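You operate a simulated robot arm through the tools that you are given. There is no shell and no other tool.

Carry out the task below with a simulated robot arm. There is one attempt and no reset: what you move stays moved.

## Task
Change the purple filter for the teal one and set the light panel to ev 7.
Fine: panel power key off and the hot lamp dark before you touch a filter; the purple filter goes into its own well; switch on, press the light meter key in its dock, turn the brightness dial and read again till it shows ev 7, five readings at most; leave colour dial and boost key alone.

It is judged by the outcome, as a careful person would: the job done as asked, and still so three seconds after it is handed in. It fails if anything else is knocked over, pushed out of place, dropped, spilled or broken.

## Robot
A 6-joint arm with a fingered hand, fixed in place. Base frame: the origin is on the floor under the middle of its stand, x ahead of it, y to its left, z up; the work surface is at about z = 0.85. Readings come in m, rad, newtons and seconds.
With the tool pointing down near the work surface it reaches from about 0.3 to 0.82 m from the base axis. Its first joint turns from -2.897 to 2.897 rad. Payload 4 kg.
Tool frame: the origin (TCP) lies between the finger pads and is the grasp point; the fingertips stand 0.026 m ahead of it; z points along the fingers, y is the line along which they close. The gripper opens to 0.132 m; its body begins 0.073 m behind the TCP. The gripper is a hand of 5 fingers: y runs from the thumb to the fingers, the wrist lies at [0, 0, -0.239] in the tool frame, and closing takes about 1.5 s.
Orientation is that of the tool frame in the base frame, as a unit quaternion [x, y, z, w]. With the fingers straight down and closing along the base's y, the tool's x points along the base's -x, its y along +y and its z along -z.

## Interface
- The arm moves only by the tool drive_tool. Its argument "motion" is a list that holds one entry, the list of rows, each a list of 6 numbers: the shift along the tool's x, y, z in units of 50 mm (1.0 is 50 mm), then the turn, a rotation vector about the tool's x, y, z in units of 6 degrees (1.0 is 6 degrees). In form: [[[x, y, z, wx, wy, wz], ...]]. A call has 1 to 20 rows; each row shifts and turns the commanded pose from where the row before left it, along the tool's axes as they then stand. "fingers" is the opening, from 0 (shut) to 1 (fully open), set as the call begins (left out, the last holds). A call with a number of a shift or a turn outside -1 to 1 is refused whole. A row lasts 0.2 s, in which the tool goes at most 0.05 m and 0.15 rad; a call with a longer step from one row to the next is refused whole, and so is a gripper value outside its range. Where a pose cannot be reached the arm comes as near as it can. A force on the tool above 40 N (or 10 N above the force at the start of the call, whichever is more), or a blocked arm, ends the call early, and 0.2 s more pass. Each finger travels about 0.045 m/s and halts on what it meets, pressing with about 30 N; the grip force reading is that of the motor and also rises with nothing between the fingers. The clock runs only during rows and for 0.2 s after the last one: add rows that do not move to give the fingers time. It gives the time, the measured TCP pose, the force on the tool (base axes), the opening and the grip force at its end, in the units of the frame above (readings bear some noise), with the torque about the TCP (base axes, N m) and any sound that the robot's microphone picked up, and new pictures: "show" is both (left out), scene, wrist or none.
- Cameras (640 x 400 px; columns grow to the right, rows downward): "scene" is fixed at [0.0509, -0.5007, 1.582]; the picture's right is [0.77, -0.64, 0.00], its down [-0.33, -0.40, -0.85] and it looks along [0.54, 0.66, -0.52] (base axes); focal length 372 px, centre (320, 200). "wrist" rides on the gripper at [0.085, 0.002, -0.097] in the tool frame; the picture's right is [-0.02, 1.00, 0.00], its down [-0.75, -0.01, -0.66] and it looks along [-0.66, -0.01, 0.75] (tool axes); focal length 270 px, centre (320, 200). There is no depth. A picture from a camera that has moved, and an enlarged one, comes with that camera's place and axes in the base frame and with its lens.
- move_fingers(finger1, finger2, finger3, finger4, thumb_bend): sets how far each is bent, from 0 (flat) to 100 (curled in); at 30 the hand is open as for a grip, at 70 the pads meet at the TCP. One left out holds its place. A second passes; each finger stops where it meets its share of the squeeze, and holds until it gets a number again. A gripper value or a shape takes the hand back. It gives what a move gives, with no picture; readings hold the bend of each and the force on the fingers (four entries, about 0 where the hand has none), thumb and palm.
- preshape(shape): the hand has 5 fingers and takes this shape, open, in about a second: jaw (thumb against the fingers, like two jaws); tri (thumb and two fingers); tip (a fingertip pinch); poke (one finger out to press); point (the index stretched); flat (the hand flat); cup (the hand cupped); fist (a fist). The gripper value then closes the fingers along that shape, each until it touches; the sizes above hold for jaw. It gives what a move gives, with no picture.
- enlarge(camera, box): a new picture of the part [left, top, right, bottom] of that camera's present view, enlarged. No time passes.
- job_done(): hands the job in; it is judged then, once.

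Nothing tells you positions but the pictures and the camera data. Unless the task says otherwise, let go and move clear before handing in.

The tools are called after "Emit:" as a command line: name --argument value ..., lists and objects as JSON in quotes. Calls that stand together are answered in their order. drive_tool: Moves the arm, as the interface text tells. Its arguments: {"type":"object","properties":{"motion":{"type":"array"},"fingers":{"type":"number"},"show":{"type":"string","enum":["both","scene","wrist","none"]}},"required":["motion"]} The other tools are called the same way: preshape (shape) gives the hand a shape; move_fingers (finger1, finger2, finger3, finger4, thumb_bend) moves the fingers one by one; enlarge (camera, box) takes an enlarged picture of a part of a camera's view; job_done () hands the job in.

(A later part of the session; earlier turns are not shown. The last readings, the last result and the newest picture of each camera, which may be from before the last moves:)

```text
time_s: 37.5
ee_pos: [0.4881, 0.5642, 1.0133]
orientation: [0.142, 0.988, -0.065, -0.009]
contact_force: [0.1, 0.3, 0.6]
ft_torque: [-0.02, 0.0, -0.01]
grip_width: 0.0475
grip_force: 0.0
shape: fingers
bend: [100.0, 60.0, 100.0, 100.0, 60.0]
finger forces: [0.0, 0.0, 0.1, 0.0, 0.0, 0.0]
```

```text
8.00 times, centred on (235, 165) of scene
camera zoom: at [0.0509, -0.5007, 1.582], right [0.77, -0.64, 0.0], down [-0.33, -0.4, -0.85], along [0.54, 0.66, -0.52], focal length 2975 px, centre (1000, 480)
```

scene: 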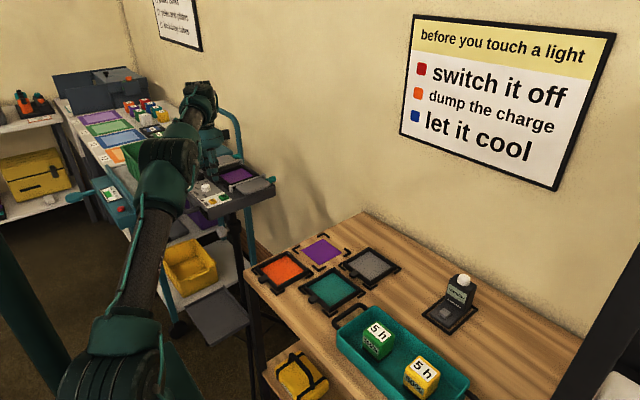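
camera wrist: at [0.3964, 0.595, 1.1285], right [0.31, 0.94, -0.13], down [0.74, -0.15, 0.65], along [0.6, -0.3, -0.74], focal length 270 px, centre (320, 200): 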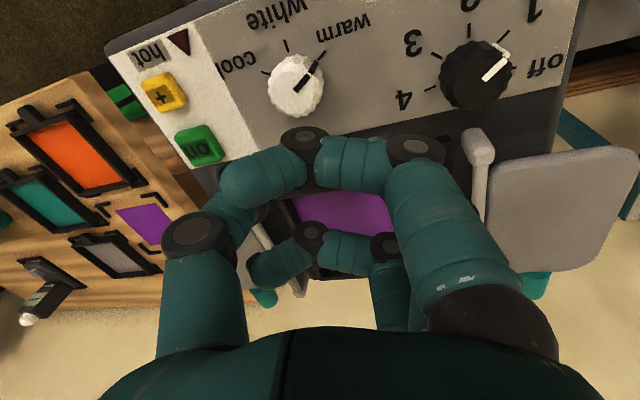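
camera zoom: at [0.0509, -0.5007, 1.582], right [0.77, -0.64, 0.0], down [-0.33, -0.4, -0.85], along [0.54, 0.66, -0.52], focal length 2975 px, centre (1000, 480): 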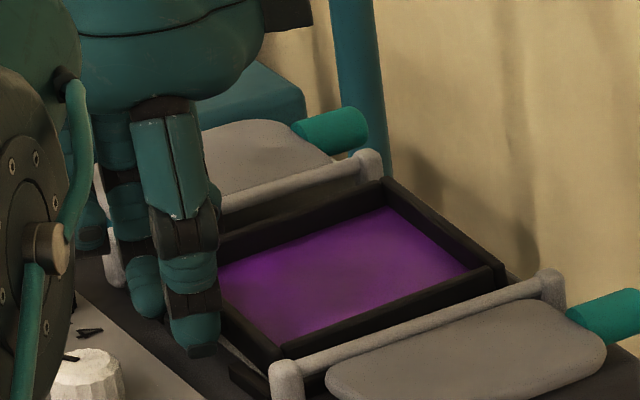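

The filter has lain back down, with its rear edge seemingly propped slightly on the rear brackets. I'll lift the hand straight clear and look at it from above.

Emit:
drive_tool --motion '[[[0, -0.026, -0.2, 0, 0, 0], [0, -0.04, -0.3, 0, 0, 0], [0.3, -0.15, -0.3, 0, 0, 0], [0.6, -0.2, -0.2, 0, 0, 0], [0.6, -0.2, -0.2, 0, 0, 0], [0, 0, 0, 0, 0, 0]]]'

Emit:
move_fingers --finger1 30 --finger2 30 --finger3 30 --finger4 30 --thumb_bend 30

Emit:
enlarge --camera "wrist" --box '[200, 20, 440, 180]'

Emit:
enlarge --camera "scene" --box '[205, 140, 285, 200]'

```text
time_s: 38.9
ee_pos: [0.4116, 0.5638, 1.0775]
orientation: [0.143, 0.988, -0.065, -0.009]
contact_force: [-0.3, 0.1, 0.4]
ft_torque: [0.0, -0.01, 0.0]
grip_width: 0.0475
grip_force: 0.1
shape: fingers
bend: [100.0, 60.0, 100.0, 100.0, 60.0]
finger forces: [0.0, 0.1, 0.0, 0.0, 0.1, 0.0]
camera wrist: at [0.3334, 0.6015, 1.1736], right [0.3, 0.95, -0.13], down [0.74, -0.14, 0.66], along [0.6, -0.29, -0.74], focal length 270 px, centre (320, 200)
```

scene: 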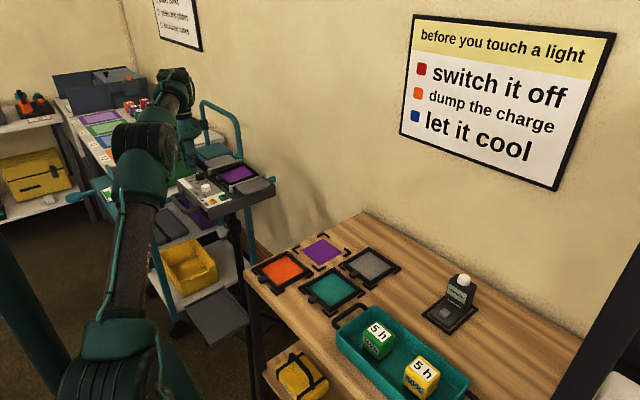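
wrist: 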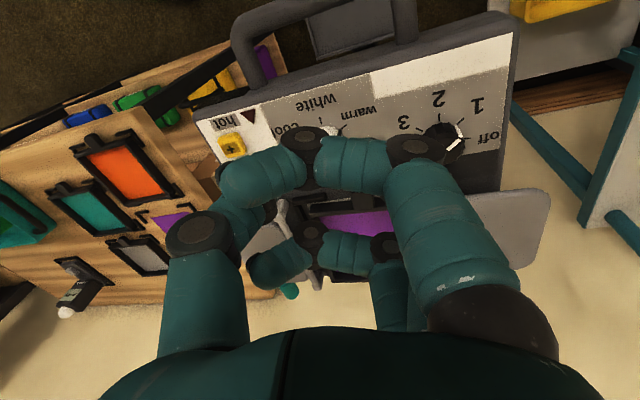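

```text
time_s: 39.9
ee_pos: [0.412, 0.5635, 1.0781]
orientation: [0.143, 0.988, -0.065, -0.009]
contact_force: [0.3, 0.3, 1.2]
ft_torque: [-0.03, -0.03, -0.03]
grip_width: 0.1384
grip_force: 0.0
shape: fingers
bend: [30.0, 30.0, 30.0, 30.0, 30.0]
finger forces: [0.0, 0.1, 0.0, 0.0, 0.0, 0.0]
```

```text
2.50 times, centred on (320, 100) of wrist
camera zoom: at [0.3337, 0.6015, 1.1734], right [0.3, 0.95, -0.13], down [0.74, -0.14, 0.66], along [0.6, -0.29, -0.74], focal length 676 px, centre (320, 450)
```

zoom: 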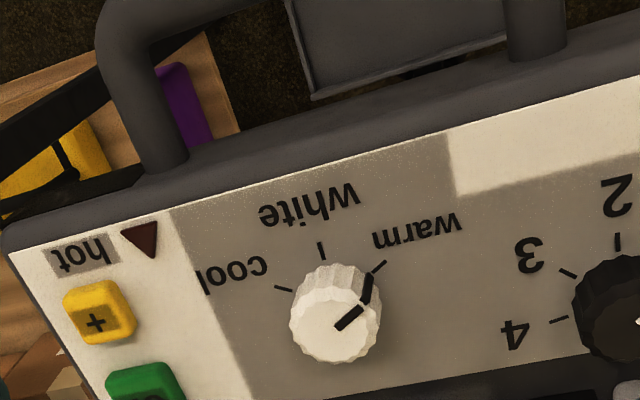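

```text
6.67 times, centred on (245, 170) of scene
camera zoom: at [0.0509, -0.5007, 1.582], right [0.77, -0.64, 0.0], down [-0.33, -0.4, -0.85], along [0.54, 0.66, -0.52], focal length 2479 px, centre (820, 400)
```

zoom: 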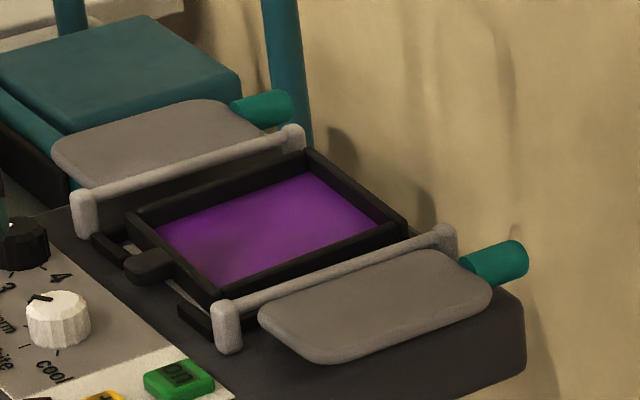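

From the scene view the filter's tab is free and the frame has shifted a few millimetres back, its rear resting slightly high. I'll level the hand again, keep it open, and look straight down at the tab.

Emit:
drive_tool --motion '[[[0, 0, 0, -0.63, 0, 0], [0, 0, 0, -0.63, 0, 0], [0, 0, 0, 0, 0, -0.7], [0, 0, 0, 0, 0, -0.7], [0, 0, 0, 0, 0, -0.7], [0, 0, 0, 0, 0, -0.7], [-0.6, 0, -0.2, 0, 0, 0], [-0.6, 0, -0.2, 0, 0, 0], [0, 0, 0, 0, 0, 0]]]'

Emit:
enlarge --camera "wrist" --box '[200, 20, 440, 180]'

Emit:
enlarge --camera "scene" --box '[205, 140, 285, 200]'

```text
time_s: 41.9
ee_pos: [0.4718, 0.5599, 1.0959]
orientation: [-0.003, 1.0, 0.0, 0.0]
contact_force: [0.6, 0.2, -0.5]
ft_torque: [0.01, 0.02, 0.0]
grip_width: 0.1385
grip_force: 0.1
shape: fingers
bend: [30.0, 30.0, 30.0, 30.0, 30.0]
finger forces: [0.1, 0.1, 0.0, 0.0, 0.0, 0.1]
camera wrist: at [0.3847, 0.5619, 1.1928], right [0.01, 1.0, 0.0], down [0.75, -0.01, 0.66], along [0.66, -0.01, -0.75], focal length 270 px, centre (320, 200)
```

scene: 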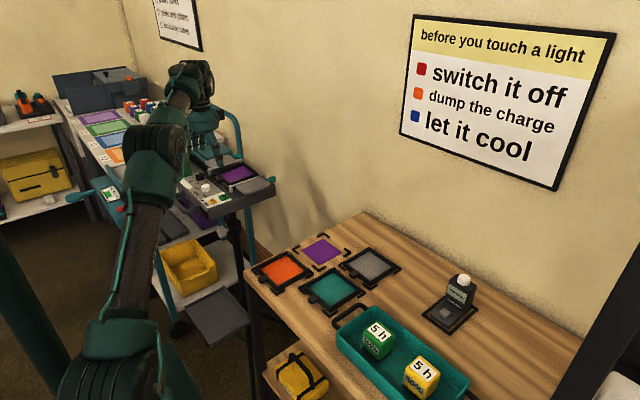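
wrist: 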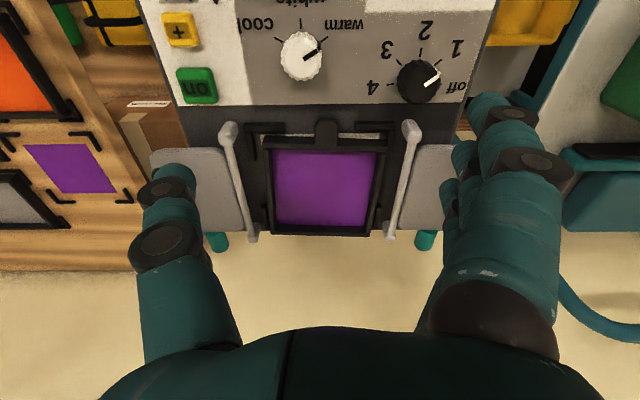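

```text
2.50 times, centred on (320, 100) of wrist
camera zoom: at [0.3847, 0.5619, 1.1928], right [0.01, 1.0, 0.0], down [0.75, -0.01, 0.66], along [0.66, -0.01, -0.75], focal length 676 px, centre (320, 450)
```

zoom: 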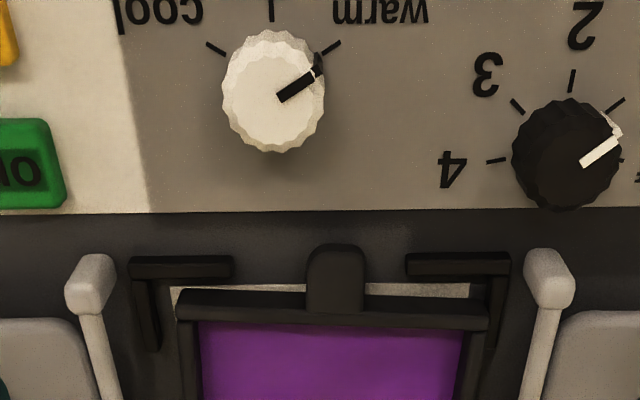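

```text
6.67 times, centred on (245, 170) of scene
camera zoom: at [0.0509, -0.5007, 1.582], right [0.77, -0.64, 0.0], down [-0.33, -0.4, -0.85], along [0.54, 0.66, -0.52], focal length 2479 px, centre (820, 400)
```

zoom: 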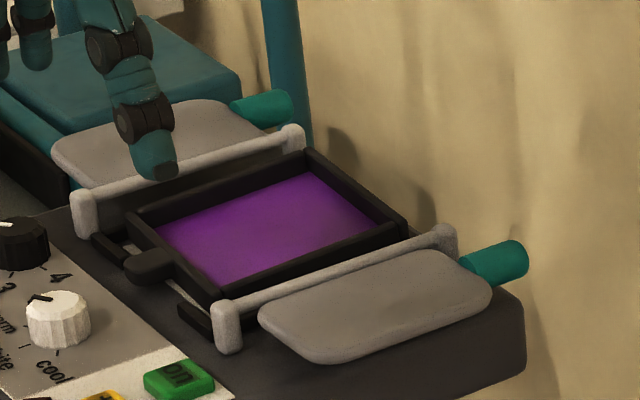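

Now I can see it well: the filter has moved about 5 mm back and 5 mm left in its seat. I'll take closer pictures of the tab and front bar heights to plan a firmer grip.

Emit:
enlarge --camera "scene" --box '[215, 160, 255, 190]'

Emit:
enlarge --camera "wrist" --box '[260, 100, 390, 180]'

Emit:
enlarge --camera "scene" --box '[295, 260, 375, 320]'

```text
13.33 times, centred on (235, 175) of scene
camera zoom: at [0.0509, -0.5007, 1.582], right [0.77, -0.64, 0.0], down [-0.33, -0.4, -0.85], along [0.54, 0.66, -0.52], focal length 4959 px, centre (1453, 533)
```

zoom: 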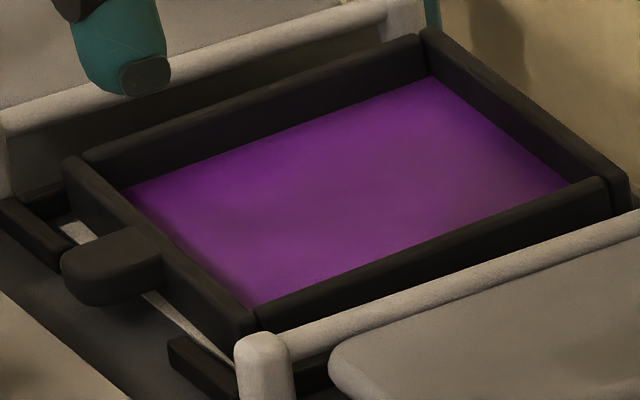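

```text
4.92 times, centred on (325, 140) of wrist
camera zoom: at [0.3847, 0.5619, 1.1928], right [0.01, 1.0, 0.0], down [0.75, -0.01, 0.66], along [0.66, -0.01, -0.75], focal length 1331 px, centre (295, 495)
```

zoom: 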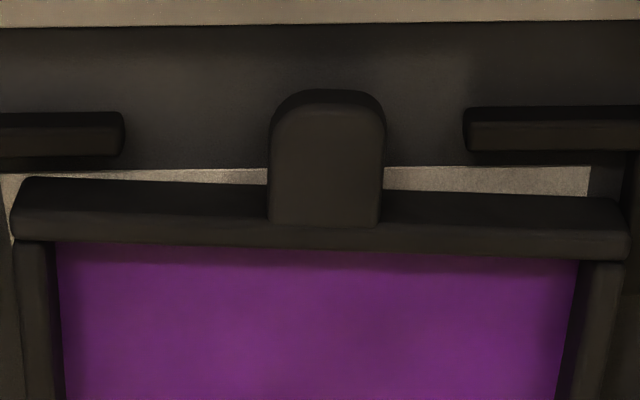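

```text
6.67 times, centred on (335, 290) of scene
camera zoom: at [0.0509, -0.5007, 1.582], right [0.77, -0.64, 0.0], down [-0.33, -0.4, -0.85], along [0.54, 0.66, -0.52], focal length 2479 px, centre (220, -400)
```

zoom: 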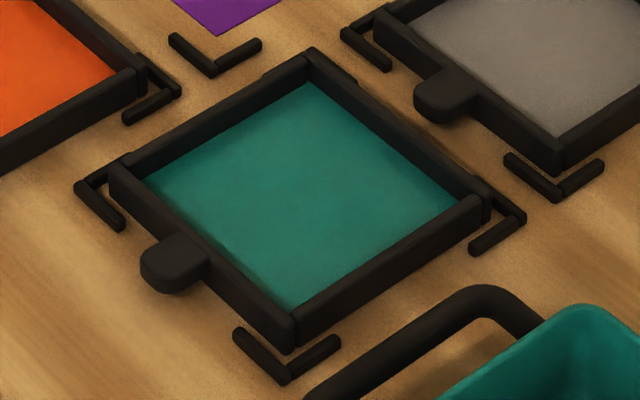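

The tab is a ~10 mm thick block level with the frame's top, so my earlier grip was too high and slipped over it. A firmer hold is thumb on the tab's end and two fingers inside the front bar, closing along x; for that I'll pull back a bit and turn the hand 90°.

Emit:
drive_tool --motion '[[[0.6, -0.6, -0.3, 0, 0, 0], [0.6, -0.6, -0.3, 0, 0, 0], [0, 0, 0, 0, 0, 1], [0, 0, 0, 0, 0, 1], [0, 0, 0, 0, 0, 1], [0, 0, 0, 0, 0, 1], [0, 0, 0, 0, 0, 1], [0, 0, 0, 0, 0, 1], [0, 0, 0, 0, 0, 1], [0, 0, 0, 0, 0, 1], [0, 0, 0, 0, 0, 1], [0, 0, 0, 0, 0, 1], [0, 0, 0, 0, 0, 1], [0, 0, 0, 0, 0, 1], [0, 0, 0, 0, 0, 1], [0, 0, 0, 0, 0, 1], [0, 0, 0, 0, 0, 1], [0, 0, 0, 0, 0, 0]]]'

```text
time_s: 45.7
ee_pos: [0.4106, 0.5035, 1.1264]
orientation: [0.705, 0.71, 0.001, 0.0]
contact_force: [0.3, -0.1, 0.7]
ft_torque: [0.0, 0.01, -0.01]
grip_width: 0.1388
grip_force: 0.0
shape: fingers
bend: [30.0, 30.0, 30.0, 30.0, 30.0]
finger forces: [0.0, 0.1, 0.1, 0.0, 0.1, 0.0]
camera wrist: at [0.411, 0.5876, 1.2234], right [1.0, -0.01, 0.0], down [-0.01, -0.75, 0.66], along [-0.01, -0.66, -0.75], focal length 270 px, centre (320, 200)
```

scene: 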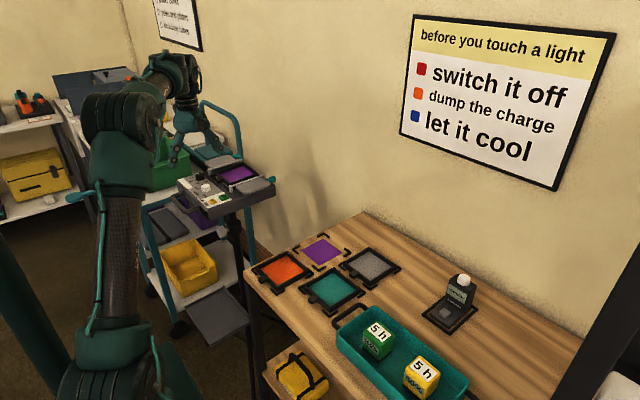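
wrist: 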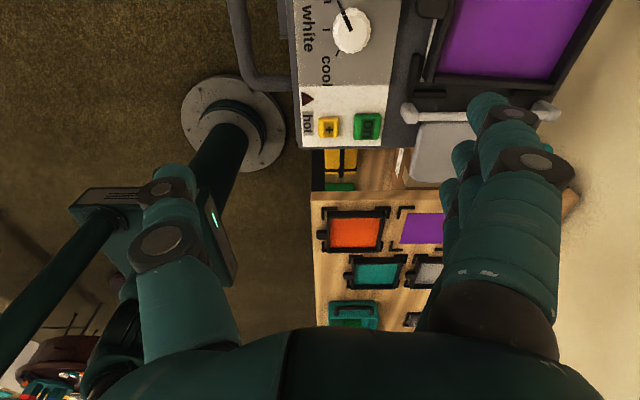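

The 90° turn works: the thumb is now on the near side and the fingers on the far side. I'll shape thumb plus middle two fingers (little finger curled), and move in front of the frame at a safe height with a slight tilt.

Emit:
move_fingers --finger1 30 --finger2 55 --finger3 55 --finger4 100 --thumb_bend 55

Emit:
drive_tool --motion '[[[0.64, 0.5, 0.5, 0, 0, 0], [0.63, 0.5, 0.5, 0, 0, 0], [0, 0, 0, 0.375, 0, 0], [0, 0, 0, 0.375, 0, 0], [0, 0, 0, 0, 0, 0]]]'

Emit:
enlarge --camera "wrist" --box '[200, 60, 520, 260]'

Emit:
enlarge --camera "scene" --box '[185, 120, 285, 200]'

```text
time_s: 46.7
ee_pos: [0.4112, 0.5027, 1.1267]
orientation: [0.705, 0.709, 0.001, 0.0]
contact_force: [0.8, 0.5, 0.2]
ft_torque: [-0.02, -0.01, -0.03]
grip_width: 0.0987
grip_force: 0.1
shape: fingers
bend: [30.0, 55.0, 55.0, 100.0, 55.0]
finger forces: [0.1, 0.0, 0.0, 0.0, 0.0, 0.0]
```

```text
time_s: 47.9
ee_pos: [0.4606, 0.5675, 1.0747]
orientation: [0.704, 0.709, -0.027, -0.028]
contact_force: [0.2, 0.1, -0.3]
ft_torque: [0.02, -0.03, -0.01]
grip_width: 0.0991
grip_force: 0.1
shape: fingers
bend: [30.0, 55.0, 55.0, 100.0, 55.0]
finger forces: [0.1, 0.1, 0.0, 0.0, 0.1, 0.1]
camera wrist: at [0.4683, 0.6518, 1.1721], right [1.0, -0.01, -0.08], down [0.04, -0.75, 0.66], along [-0.07, -0.66, -0.75], focal length 270 px, centre (320, 200)
```

scene: 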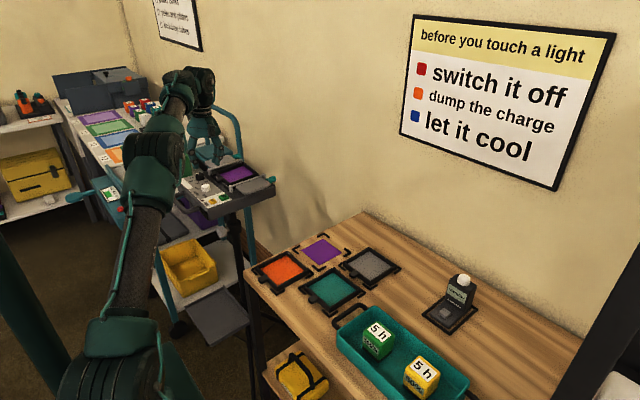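
wrist: 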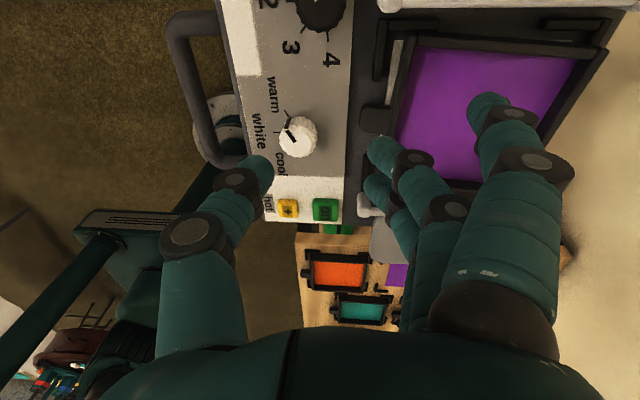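

```text
2.00 times, centred on (360, 160) of wrist
camera zoom: at [0.4683, 0.6518, 1.1721], right [1.0, -0.01, -0.08], down [0.04, -0.75, 0.66], along [-0.07, -0.66, -0.75], focal length 541 px, centre (240, 280)
```

zoom: 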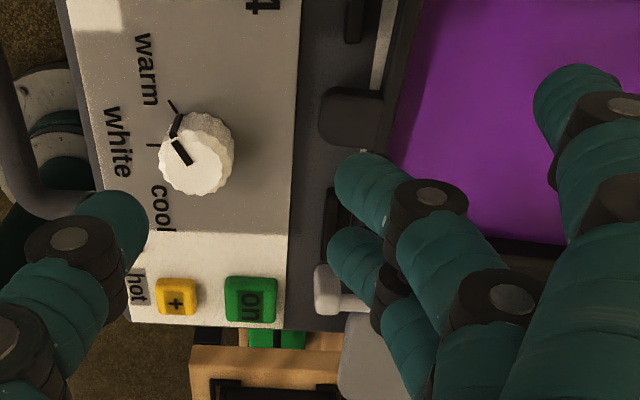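

```text
5.00 times, centred on (235, 160) of scene
camera zoom: at [0.0509, -0.5007, 1.582], right [0.77, -0.64, 0.0], down [-0.33, -0.4, -0.85], along [0.54, 0.66, -0.52], focal length 1860 px, centre (745, 400)
```

zoom: 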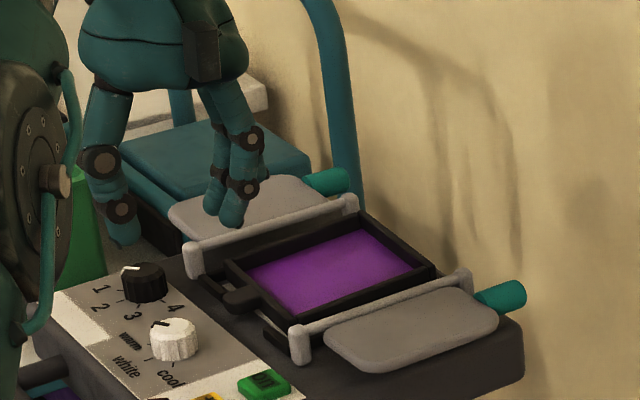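

I have a clear view: thumb at the near side, two fingers that will go inside the front bar; the filter is turned about 4°. I'll match that yaw and move over the bar at a height that still clears it.

Emit:
drive_tool --motion '[[[0, 0, 0, 0, 0, 0.67], [0.021, 0.403, 0.37, 0, 0, 0], [0.021, 0.403, 0.37, 0, 0, 0], [0, 0, 0, 0, 0, 0]]]'

Emit:
enlarge --camera "wrist" --box '[200, 60, 520, 260]'

Emit:
enlarge --camera "scene" --box '[205, 130, 275, 190]'

```text
time_s: 48.9
ee_pos: [0.4994, 0.5664, 1.0359]
orientation: [0.728, 0.684, -0.028, -0.027]
contact_force: [0.0, 1.0, -0.3]
ft_torque: [-0.01, 0.03, -0.02]
grip_width: 0.0988
grip_force: 0.1
shape: fingers
bend: [30.0, 55.0, 55.0, 100.0, 55.0]
finger forces: [0.1, 0.0, 0.1, 0.0, 0.1, 0.0]
camera wrist: at [0.5121, 0.6504, 1.1323], right [0.99, -0.08, -0.08], down [-0.01, -0.75, 0.66], along [-0.11, -0.66, -0.75], focal length 270 px, centre (320, 200)
```

scene: 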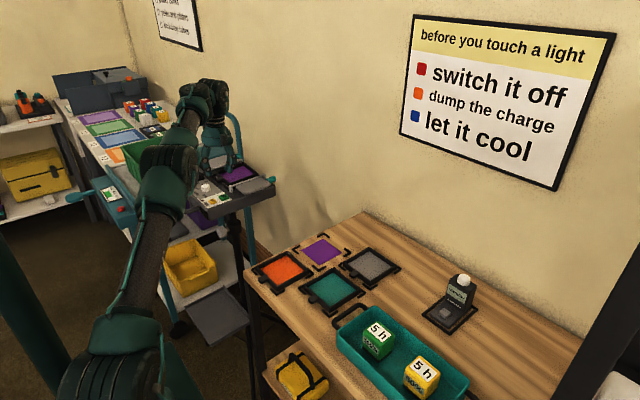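
wrist: 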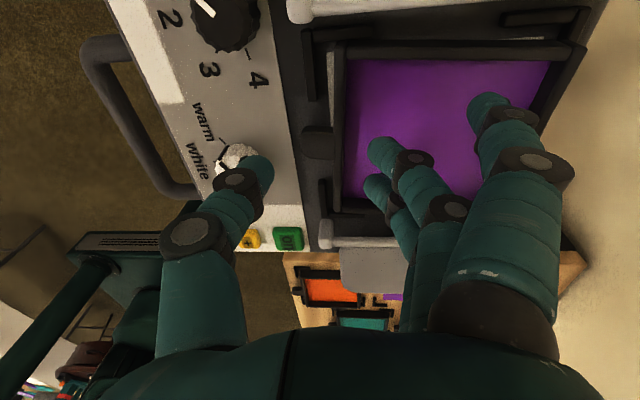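

```text
2.00 times, centred on (360, 160) of wrist
camera zoom: at [0.5121, 0.6504, 1.1323], right [0.99, -0.08, -0.08], down [-0.01, -0.75, 0.66], along [-0.11, -0.66, -0.75], focal length 541 px, centre (240, 280)
```

zoom: 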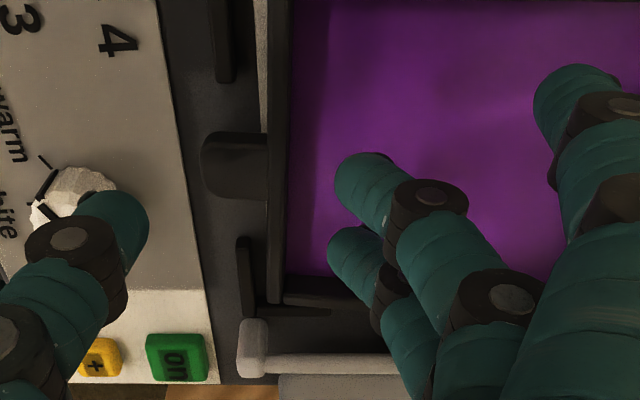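

```text
6.67 times, centred on (240, 160) of scene
camera zoom: at [0.0509, -0.5007, 1.582], right [0.77, -0.64, 0.0], down [-0.33, -0.4, -0.85], along [0.54, 0.66, -0.52], focal length 2479 px, centre (853, 467)
```

zoom: 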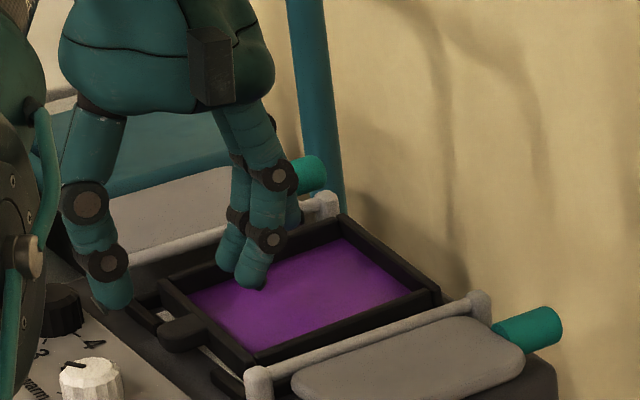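

The alignment is good: fingers over the glass side, thumb off the tab's end. I'll curl the index out of the way and lower to just above grip height.

Emit:
move_fingers --finger1 100

Emit:
drive_tool --motion '[[[0.015, 0.009, 0.24, 0, 0, 0], [0.015, 0.009, 0.24, 0, 0, 0], [0, 0, 0, 0, 0, 0]]]' --show "none"

Emit:
enlarge --camera "scene" --box '[205, 140, 265, 190]'

Emit:
enlarge --camera "wrist" --box '[200, 60, 520, 260]'

```text
time_s: 49.9
ee_pos: [0.499, 0.5659, 1.0361]
orientation: [0.728, 0.684, -0.027, -0.027]
contact_force: [0.6, -0.2, -0.5]
ft_torque: [-0.03, -0.01, 0.07]
grip_width: 0.0501
grip_force: 0.1
shape: fingers
bend: [100.0, 55.0, 55.0, 100.0, 55.0]
finger forces: [0.0, 0.0, 0.0, 0.0, 0.0, 0.1]
```

```text
time_s: 50.7
ee_pos: [0.4973, 0.5672, 1.0129]
orientation: [0.728, 0.684, -0.028, -0.026]
contact_force: [0.8, -0.3, -0.4]
ft_torque: [-0.05, -0.02, -0.02]
grip_width: 0.0499
grip_force: 0.0
shape: fingers
bend: [100.0, 55.0, 55.0, 100.0, 55.0]
finger forces: [0.1, 0.0, 0.0, 0.1, 0.0, 0.0]
```

```text
8.00 times, centred on (235, 165) of scene
camera zoom: at [0.0509, -0.5007, 1.582], right [0.77, -0.64, 0.0], down [-0.33, -0.4, -0.85], along [0.54, 0.66, -0.52], focal length 2975 px, centre (1000, 480)
```

zoom: 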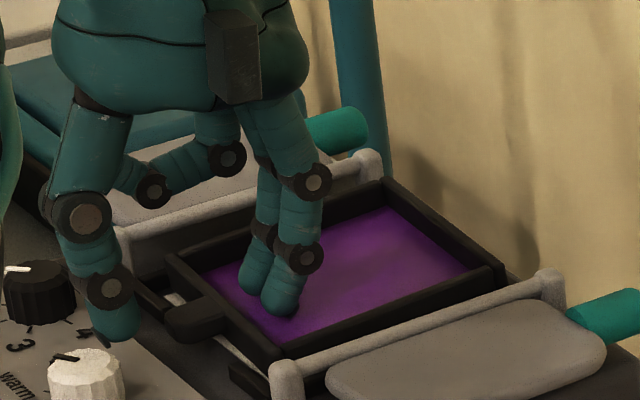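

```text
2.00 times, centred on (360, 160) of wrist
camera zoom: at [0.5107, 0.6511, 1.1089], right [0.99, -0.08, -0.08], down [-0.01, -0.75, 0.66], along [-0.11, -0.66, -0.75], focal length 541 px, centre (240, 280)
```

zoom: 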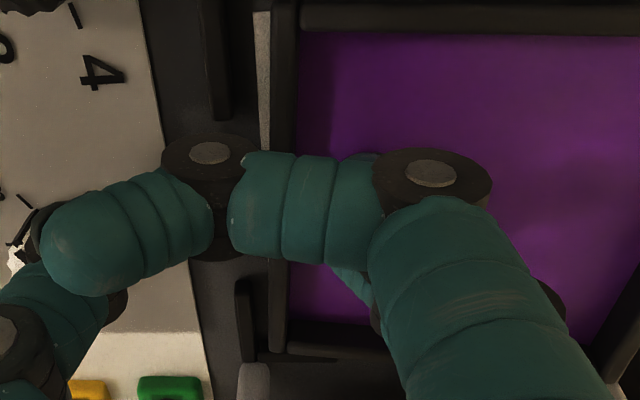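

Fingers are inside the frame and the thumb is in front of the tab, without contact yet. I'll lower in small steps, watching finger forces for the first touch.

Emit:
drive_tool --motion '[[[0, 0.003, 0.03, 0, 0, 0], [0, 0.003, 0.03, 0, 0, 0], [0, 0, 0, 0, 0, 0]]]' --show "none"

Emit:
drive_tool --motion '[[[0, 0.003, 0.03, 0, 0, 0], [0, 0.003, 0.03, 0, 0, 0], [0, 0, 0, 0, 0, 0]]]' --show "none"

```text
time_s: 51.5
ee_pos: [0.4965, 0.567, 1.0118]
orientation: [0.729, 0.684, -0.026, -0.027]
contact_force: [3.6, -0.3, 25.9]
ft_torque: [-0.09, -1.0, -0.04]
grip_width: 0.0499
grip_force: 13.0
shape: fingers
bend: [100.0, 57.0, 57.0, 100.0, 55.0]
finger forces: [0.0, 13.3, 12.7, 0.0, 0.1, 0.0]
```

```text
time_s: 52.0
ee_pos: [0.4969, 0.5676, 1.0114]
orientation: [0.729, 0.684, -0.024, -0.027]
contact_force: [0.3, -1.1, 7.9]
ft_torque: [-0.01, -0.25, -0.06]
grip_width: 0.0499
grip_force: 3.9
shape: fingers
bend: [100.0, 56.0, 56.0, 100.0, 55.0]
finger forces: [0.0, 3.5, 4.1, 0.1, 0.0, 0.0]
stopped in row 2: the force on the tool passed its limit at 42 N (the readings are from after the stop); the commanded pose is now the measured one
```

The fingers have reached the glass, so this is the right depth. I'll rise about a millimetre to take the load off and close gently to first contact.

Emit:
drive_tool --motion '[[[0, -0.003, -0.025, 0, 0, 0], [0, 0, 0, 0, 0, 0]]]' --show "none"

Emit:
move_fingers --finger2 61 --finger3 61 --thumb_bend 61

Emit:
enlarge --camera "scene" --box '[205, 140, 265, 190]'

```text
time_s: 52.6
ee_pos: [0.4973, 0.5667, 1.0115]
orientation: [0.728, 0.684, -0.026, -0.027]
contact_force: [1.2, 1.4, 5.8]
ft_torque: [0.1, -0.26, 0.04]
grip_width: 0.0502
grip_force: 3.2
shape: fingers
bend: [100.0, 56.0, 56.0, 100.0, 55.0]
finger forces: [0.0, 3.3, 3.1, 0.0, 0.0, 0.0]
```

```text
time_s: 53.6
ee_pos: [0.4981, 0.566, 1.0116]
orientation: [0.728, 0.684, -0.025, -0.027]
contact_force: [-0.7, -2.0, -0.4]
ft_torque: [-0.02, 0.01, 0.02]
grip_width: 0.0477
grip_force: 0.1
shape: fingers
bend: [100.0, 61.0, 61.0, 100.0, 61.0]
finger forces: [0.0, 0.0, 0.0, 0.1, 0.0, 0.1]
```

```text
8.00 times, centred on (235, 165) of scene
camera zoom: at [0.0509, -0.5007, 1.582], right [0.77, -0.64, 0.0], down [-0.33, -0.4, -0.85], along [0.54, 0.66, -0.52], focal length 2975 px, centre (1000, 480)
```

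zoom: 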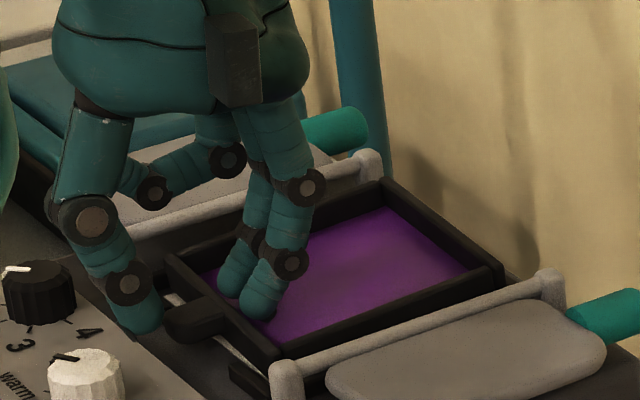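

Emit:
drive_tool --motion '[[[0, 0.002, 0.03, 0, 0, 0], [0, 0, 0, 0, 0, 0]]]' --show "none"

Emit:
move_fingers --finger2 64 --finger3 64 --thumb_bend 64

Emit:
enlarge --camera "scene" --box '[205, 140, 265, 190]'

```text
time_s: 54.2
ee_pos: [0.4973, 0.5664, 1.011]
orientation: [0.728, 0.684, -0.025, -0.027]
contact_force: [-0.7, 0.6, -0.3]
ft_torque: [-0.01, 0.0, 0.01]
grip_width: 0.0471
grip_force: 0.0
shape: fingers
bend: [100.0, 61.0, 61.0, 100.0, 61.0]
finger forces: [0.0, 0.0, 0.0, 0.1, 0.0, 0.0]
```

```text
time_s: 55.2
ee_pos: [0.4968, 0.5667, 1.0111]
orientation: [0.728, 0.684, -0.026, -0.027]
contact_force: [0.2, 0.2, 0.4]
ft_torque: [0.0, 0.04, 0.0]
grip_width: 0.0462
grip_force: 1.6
shape: fingers
bend: [100.0, 63.0, 63.0, 100.0, 63.0]
finger forces: [0.1, 0.8, 0.8, 0.0, 1.8, 0.1]
```

```text
8.00 times, centred on (235, 165) of scene
camera zoom: at [0.0509, -0.5007, 1.582], right [0.77, -0.64, 0.0], down [-0.33, -0.4, -0.85], along [0.54, 0.66, -0.52], focal length 2975 px, centre (1000, 480)
```

zoom: 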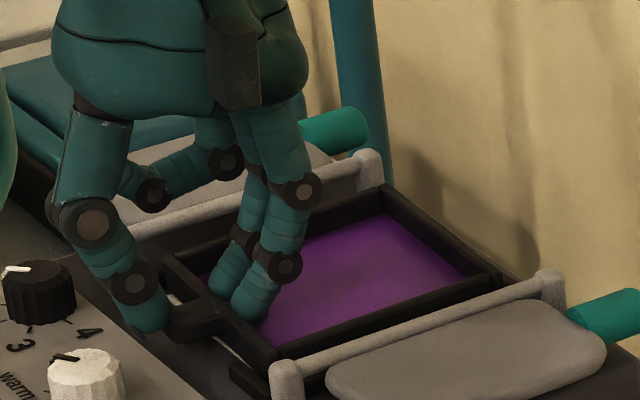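

Balanced contact: both fingers about 0.8 N and the thumb 1.8 N. I'll squeeze more firmly in two stages.

Emit:
move_fingers --finger2 68 --finger3 68 --thumb_bend 68

Emit:
enlarge --camera "scene" --box '[205, 140, 265, 190]'

```text
time_s: 56.2
ee_pos: [0.4962, 0.5688, 1.0102]
orientation: [0.729, 0.684, -0.026, -0.026]
contact_force: [0.1, -0.5, 1.2]
ft_torque: [0.0, 0.01, 0.03]
grip_width: 0.0453
grip_force: 2.9
shape: fingers
bend: [100.0, 66.0, 66.0, 100.0, 67.0]
finger forces: [0.1, 1.1, 1.2, 0.0, 3.4, 0.0]
```

```text
8.00 times, centred on (235, 165) of scene
camera zoom: at [0.0509, -0.5007, 1.582], right [0.77, -0.64, 0.0], down [-0.33, -0.4, -0.85], along [0.54, 0.66, -0.52], focal length 2975 px, centre (1000, 480)
```

zoom: 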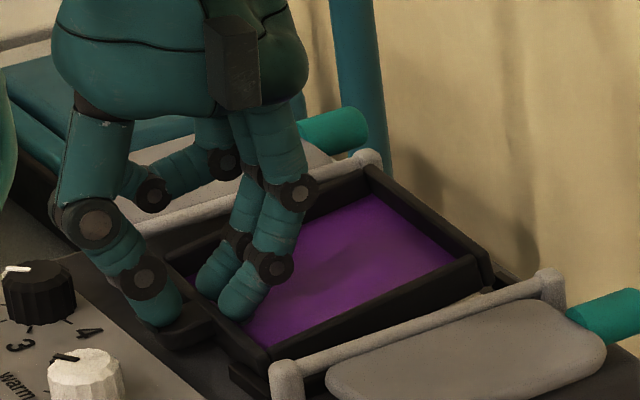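

The thumb is riding up onto the tab's top and the rear edge is lifting, so the thumb sits too high. I'll raise the hand slowly to let the filter settle, then retry with the hand tilted the other way so the thumb reaches lower.

Emit:
drive_tool --motion '[[[0, -0.002, -0.02, 0, 0, 0], [0, -0.002, -0.02, 0, 0, 0], [0, -0.002, -0.02, 0, 0, 0], [0, -0.002, -0.02, 0, 0, 0], [0, -0.002, -0.02, 0, 0, 0], [0, -0.002, -0.02, 0, 0, 0], [0, -0.002, -0.02, 0, 0, 0], [0, -0.002, -0.02, 0, 0, 0], [0, 0, 0, 0, 0, 0]]]' --show "none"

Emit:
enlarge --camera "scene" --box '[205, 140, 265, 190]'

```text
time_s: 58.2
ee_pos: [0.4969, 0.566, 1.0181]
orientation: [0.729, 0.684, -0.026, -0.027]
contact_force: [-0.3, 0.4, 0.4]
ft_torque: [0.0, 0.02, -0.01]
grip_width: 0.0449
grip_force: 0.1
shape: fingers
bend: [100.0, 68.0, 68.0, 100.0, 68.0]
finger forces: [0.0, 0.1, 0.0, 0.0, 0.0, 0.0]
```

```text
8.00 times, centred on (235, 165) of scene
camera zoom: at [0.0509, -0.5007, 1.582], right [0.77, -0.64, 0.0], down [-0.33, -0.4, -0.85], along [0.54, 0.66, -0.52], focal length 2975 px, centre (1000, 480)
```

zoom: 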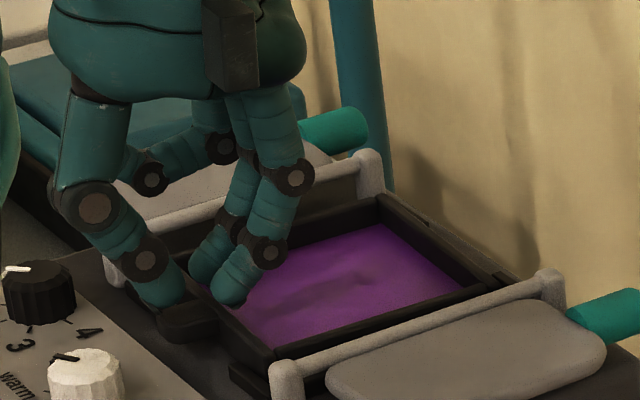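

The filter has dropped back neatly into its seat. I'll rise a little, reopen, tilt the hand the other way so the thumb hangs lower than the fingers, and look again.

Emit:
drive_tool --motion '[[[0, -0.01, -0.2, 0, 0, 0], [0, -0.02, -0.3, 0, 0, 0], [0, 0, 0, 0, 0, 0]]]' --show "none"

Emit:
move_fingers --finger1 30 --finger2 55 --finger3 55 --thumb_bend 55

Emit:
drive_tool --motion '[[[0, 0, 0, -0.64, 0, 0], [0, 0, 0, -0.64, 0, 0], [0, 0, 0, -0.64, 0, 0], [0, 0, 0, 0, 0, 0]]]'

Emit:
enlarge --camera "wrist" --box '[200, 60, 520, 260]'

Emit:
enlarge --camera "scene" --box '[205, 140, 265, 190]'

```text
time_s: 59.0
ee_pos: [0.4965, 0.5664, 1.044]
orientation: [0.728, 0.685, -0.025, -0.026]
contact_force: [0.3, 1.2, -0.2]
ft_torque: [-0.01, 0.0, 0.01]
grip_width: 0.0447
grip_force: 0.1
shape: fingers
bend: [100.0, 68.0, 68.0, 100.0, 68.0]
finger forces: [0.0, 0.1, 0.0, 0.0, 0.0, 0.0]
```

```text
time_s: 60.0
ee_pos: [0.4966, 0.5673, 1.0431]
orientation: [0.729, 0.684, -0.025, -0.027]
contact_force: [0.8, 0.5, -0.4]
ft_torque: [0.0, 0.0, -0.02]
grip_width: 0.098
grip_force: 0.2
shape: fingers
bend: [30.0, 55.0, 55.0, 100.0, 55.0]
finger forces: [0.0, 0.1, 0.1, 0.1, 0.1, 0.1]
```

```text
time_s: 61.0
ee_pos: [0.498, 0.5743, 1.0438]
orientation: [0.729, 0.684, 0.01, 0.012]
contact_force: [-0.2, 0.1, 1.5]
ft_torque: [0.0, 0.03, 0.02]
grip_width: 0.0978
grip_force: 0.0
shape: fingers
bend: [30.0, 55.0, 55.0, 100.0, 55.0]
finger forces: [0.0, 0.0, 0.0, 0.0, 0.0, 0.0]
out of reach, approached as far as the arm can: row 2
camera wrist: at [0.5014, 0.6592, 1.141], right [1.0, -0.08, 0.03], down [-0.08, -0.75, 0.66], along [-0.03, -0.66, -0.75], focal length 270 px, centre (320, 200)
```

scene: 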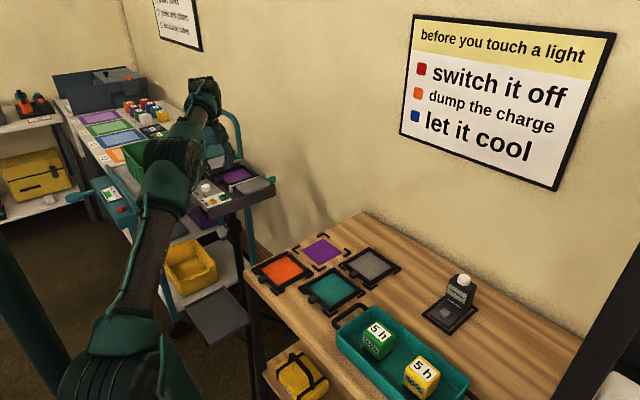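
wrist: 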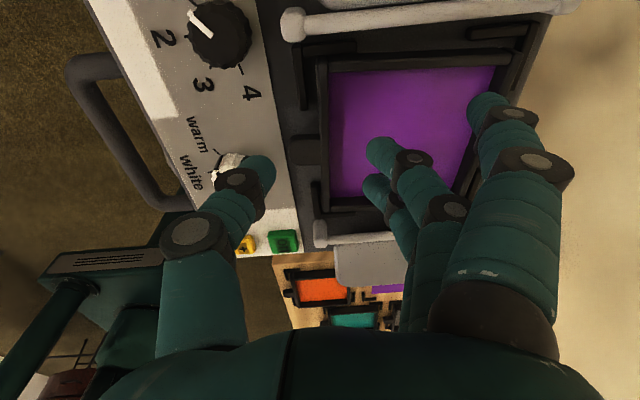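

```text
2.00 times, centred on (360, 160) of wrist
camera zoom: at [0.5014, 0.6592, 1.141], right [1.0, -0.08, 0.03], down [-0.08, -0.75, 0.66], along [-0.03, -0.66, -0.75], focal length 541 px, centre (240, 280)
```

zoom: 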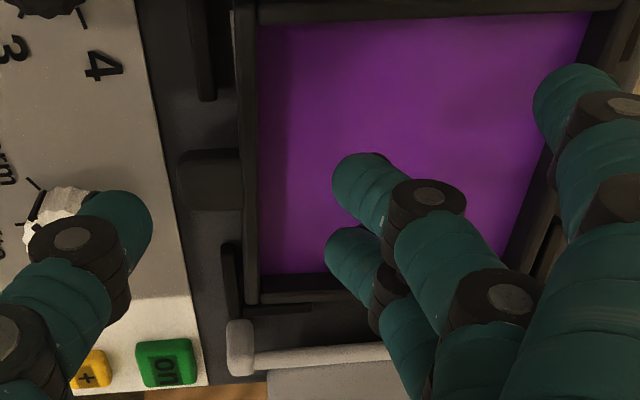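

```text
8.00 times, centred on (235, 165) of scene
camera zoom: at [0.0509, -0.5007, 1.582], right [0.77, -0.64, 0.0], down [-0.33, -0.4, -0.85], along [0.54, 0.66, -0.52], focal length 2975 px, centre (1000, 480)
```

zoom: 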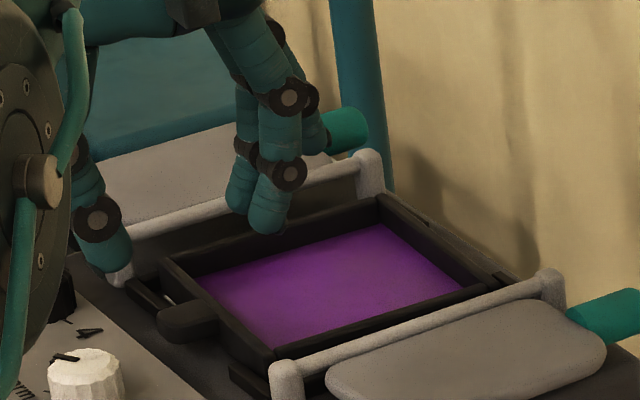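

The filter sits straight in its seat again (tab end at x ≈ 0.479, bar's inner face ≈ 0.505, y ≈ 0.566), though part of the tilt was not reached. I'll turn the yaw back to 90°, shift to the new centre and apply the rest of the tilt.

Emit:
drive_tool --motion '[[[-0.18, -0.19, 0.06, 0, 0, 0], [0, 0, 0, 0, 0, -0.6], [0, 0, 0, -0.45, 0, 0], [0, 0, 0, -0.45, 0, 0], [0, 0, 0, 0, 0, 0]]]'

Emit:
enlarge --camera "wrist" --box '[200, 60, 520, 260]'

Emit:
enlarge --camera "scene" --box '[205, 140, 265, 190]'

```text
time_s: 62.2
ee_pos: [0.489, 0.5641, 1.0393]
orientation: [0.704, 0.705, 0.057, 0.062]
contact_force: [0.6, -0.5, 0.3]
ft_torque: [0.0, -0.01, 0.01]
grip_width: 0.0983
grip_force: 0.0
shape: fingers
bend: [30.0, 55.0, 55.0, 100.0, 55.0]
finger forces: [0.1, 0.0, 0.0, 0.0, 0.1, 0.0]
camera wrist: at [0.474, 0.6488, 1.1345], right [0.99, -0.02, 0.17], down [-0.13, -0.75, 0.65], along [0.11, -0.66, -0.74], focal length 270 px, centre (320, 200)
```

scene: 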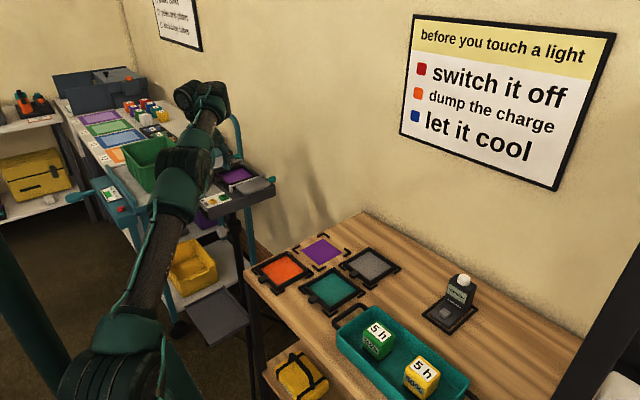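
wrist: 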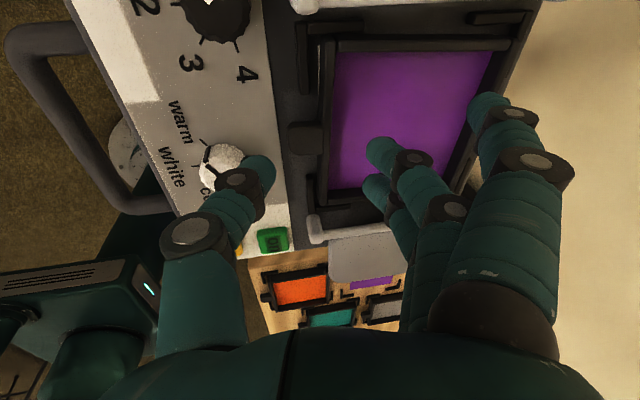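

```text
2.00 times, centred on (360, 160) of wrist
camera zoom: at [0.474, 0.6488, 1.1345], right [0.99, -0.02, 0.17], down [-0.13, -0.75, 0.65], along [0.11, -0.66, -0.74], focal length 541 px, centre (240, 280)
```

zoom: 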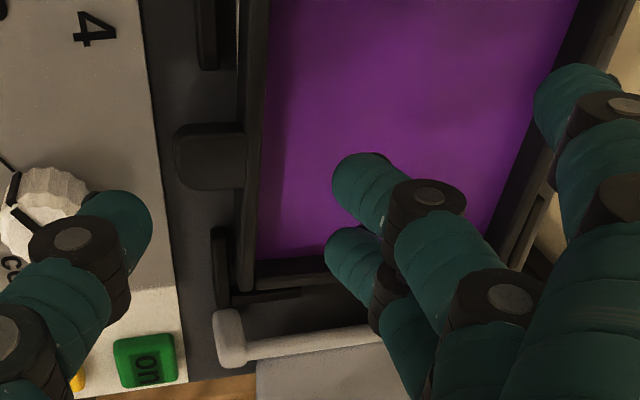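

```text
8.00 times, centred on (235, 165) of scene
camera zoom: at [0.0509, -0.5007, 1.582], right [0.77, -0.64, 0.0], down [-0.33, -0.4, -0.85], along [0.54, 0.66, -0.52], focal length 2975 px, centre (1000, 480)
```

zoom: 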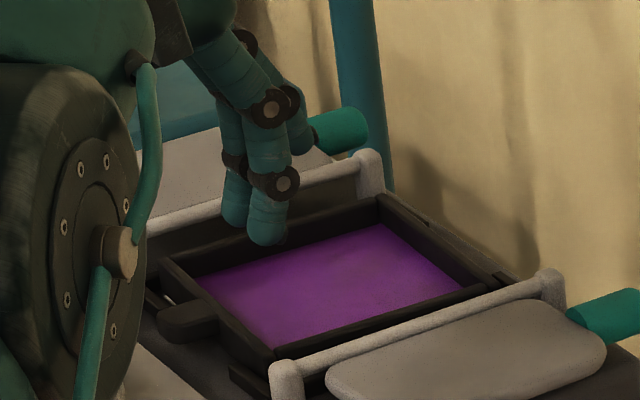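

The tilt is now about 9.7° with the thumb side lower, and the tab centre is at y ≈ 0.567. I'll trim the tilt slightly, centre on the tab, curl the index, and come down.

Emit:
drive_tool --motion '[[[0, 0, 0, 0.37, 0, 0], [0.039, -0.03, 0, 0, 0, 0], [0.039, -0.03, 0.05, 0, 0, 0], [0, 0, 0, 0, 0, 0]]]' --show "none"

Emit:
enlarge --camera "wrist" --box '[200, 60, 520, 260]'

Emit:
move_fingers --finger1 100

```text
time_s: 63.2
ee_pos: [0.4869, 0.5673, 1.0367]
orientation: [0.705, 0.706, 0.045, 0.049]
contact_force: [-0.7, 0.5, 0.3]
ft_torque: [-0.05, -0.01, -0.01]
grip_width: 0.0978
grip_force: 0.1
shape: fingers
bend: [30.0, 55.0, 55.0, 100.0, 55.0]
finger forces: [0.1, 0.1, 0.1, 0.1, 0.1, 0.0]
```

```text
2.00 times, centred on (360, 160) of wrist
camera zoom: at [0.4755, 0.6534, 1.1331], right [0.99, -0.02, 0.13], down [-0.1, -0.75, 0.65], along [0.08, -0.66, -0.74], focal length 541 px, centre (240, 280)
```

zoom: 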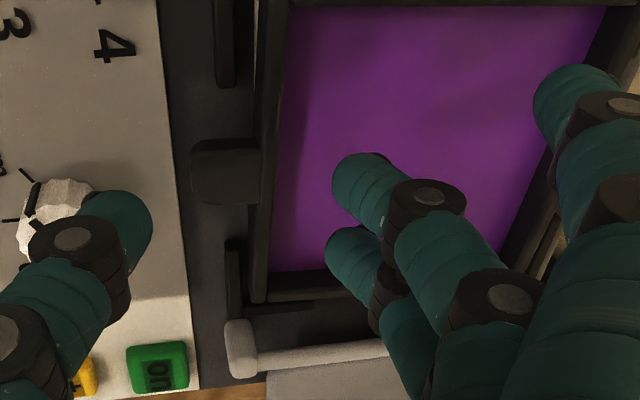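

```text
time_s: 64.2
ee_pos: [0.4877, 0.5684, 1.0369]
orientation: [0.706, 0.706, 0.044, 0.048]
contact_force: [0.0, -0.1, 0.0]
ft_torque: [-0.01, 0.03, -0.02]
grip_width: 0.0501
grip_force: 0.1
shape: fingers
bend: [100.0, 55.0, 55.0, 100.0, 55.0]
finger forces: [0.1, 0.1, 0.0, 0.1, 0.0, 0.0]
```

Emit:
drive_tool --motion '[[[0, -0.029, 0.218, 0, 0, 0], [0, -0.029, 0.218, 0, 0, 0], [0, 0, 0, 0, 0, 0]]]' --show "none"

Emit:
drive_tool --motion '[[[0, -0.003, 0.02, 0, 0, 0], [0, -0.003, 0.02, 0, 0, 0], [0, 0, 0, 0, 0, 0]]]' --show "none"

Emit:
drive_tool --motion '[[[0, -0.003, 0.02, 0, 0, 0], [0, -0.003, 0.02, 0, 0, 0], [0, 0, 0, 0, 0, 0]]]' --show "none"

```text
time_s: 65.0
ee_pos: [0.4877, 0.5686, 1.0165]
orientation: [0.706, 0.706, 0.044, 0.048]
contact_force: [-0.5, 0.9, 0.2]
ft_torque: [-0.02, 0.01, -0.01]
grip_width: 0.0501
grip_force: 0.0
shape: fingers
bend: [100.0, 55.0, 55.0, 100.0, 55.0]
finger forces: [0.0, 0.0, 0.0, 0.0, 0.0, 0.0]
```

```text
time_s: 65.8
ee_pos: [0.4871, 0.569, 1.0128]
orientation: [0.706, 0.706, 0.045, 0.048]
contact_force: [0.3, -0.7, -0.6]
ft_torque: [-0.01, 0.0, -0.01]
grip_width: 0.05
grip_force: 0.0
shape: fingers
bend: [100.0, 55.0, 55.0, 100.0, 55.0]
finger forces: [0.1, 0.1, 0.0, 0.0, 0.0, 0.0]
```

```text
time_s: 66.6
ee_pos: [0.4853, 0.5683, 1.011]
orientation: [0.706, 0.706, 0.044, 0.047]
contact_force: [-0.1, -0.4, 0.3]
ft_torque: [-0.02, 0.02, -0.01]
grip_width: 0.0496
grip_force: 0.0
shape: fingers
bend: [100.0, 55.0, 55.0, 100.0, 55.0]
finger forces: [0.0, 0.0, 0.0, 0.0, 0.1, 0.1]
```

No contact yet at z = 1.011. I'll continue lowering in small steps.

Emit:
drive_tool --motion '[[[0, 0.01, 0.02, 0, 0, 0], [0, 0.01, 0.02, 0, 0, 0], [0, 0, 0, 0, 0, 0]]]' --show "none"

Emit:
drive_tool --motion '[[[0, -0.003, 0.02, 0, 0, 0], [0, -0.003, 0.02, 0, 0, 0], [0, 0, 0, 0, 0, 0]]]' --show "none"

```text
time_s: 67.4
ee_pos: [0.4891, 0.5682, 1.0091]
orientation: [0.705, 0.706, 0.045, 0.048]
contact_force: [-0.7, -0.4, 0.7]
ft_torque: [-0.02, -0.01, 0.01]
grip_width: 0.0497
grip_force: 0.0
shape: fingers
bend: [100.0, 55.0, 55.0, 100.0, 55.0]
finger forces: [0.0, 0.0, 0.1, 0.0, 0.0, 0.1]
```

```text
time_s: 68.2
ee_pos: [0.4867, 0.5666, 1.0078]
orientation: [0.705, 0.706, 0.045, 0.047]
contact_force: [-1.3, -0.3, 10.9]
ft_torque: [0.05, 0.4, -0.03]
grip_width: 0.0498
grip_force: 5.5
shape: fingers
bend: [100.0, 55.0, 55.0, 100.0, 55.0]
finger forces: [0.0, 0.0, 0.0, 0.0, 10.6, 0.0]
```

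The thumb has touched the panel surface while the fingers hover slightly above the glass. I'll rise a millimetre and take 3° off the tilt to balance the two depths.

Emit:
drive_tool --motion '[[[0, 0.003, -0.03, 0, 0, 0], [0, 0.02, 0, 0.5, 0, 0], [0, 0, 0, 0, 0, 0]]]' --show "none"

Emit:
drive_tool --motion '[[[0, -0.002, 0.02, 0, 0, 0], [0, 0, 0, 0, 0, 0]]]' --show "none"

```text
time_s: 69.0
ee_pos: [0.4877, 0.5681, 1.0075]
orientation: [0.706, 0.707, 0.026, 0.028]
contact_force: [1.1, -0.3, -0.7]
ft_torque: [-0.03, -0.01, -0.02]
grip_width: 0.0499
grip_force: 0.0
shape: fingers
bend: [100.0, 55.0, 55.0, 100.0, 55.0]
finger forces: [0.0, 0.0, 0.0, 0.0, 0.1, 0.0]
```

```text
time_s: 69.6
ee_pos: [0.4876, 0.5655, 1.0085]
orientation: [0.706, 0.707, 0.026, 0.029]
contact_force: [-0.2, 0.1, -0.6]
ft_torque: [0.0, 0.06, 0.01]
grip_width: 0.0499
grip_force: 0.1
shape: fingers
bend: [100.0, 55.0, 55.0, 100.0, 55.0]
finger forces: [0.0, 0.0, 0.0, 0.1, 0.0, 0.0]
```

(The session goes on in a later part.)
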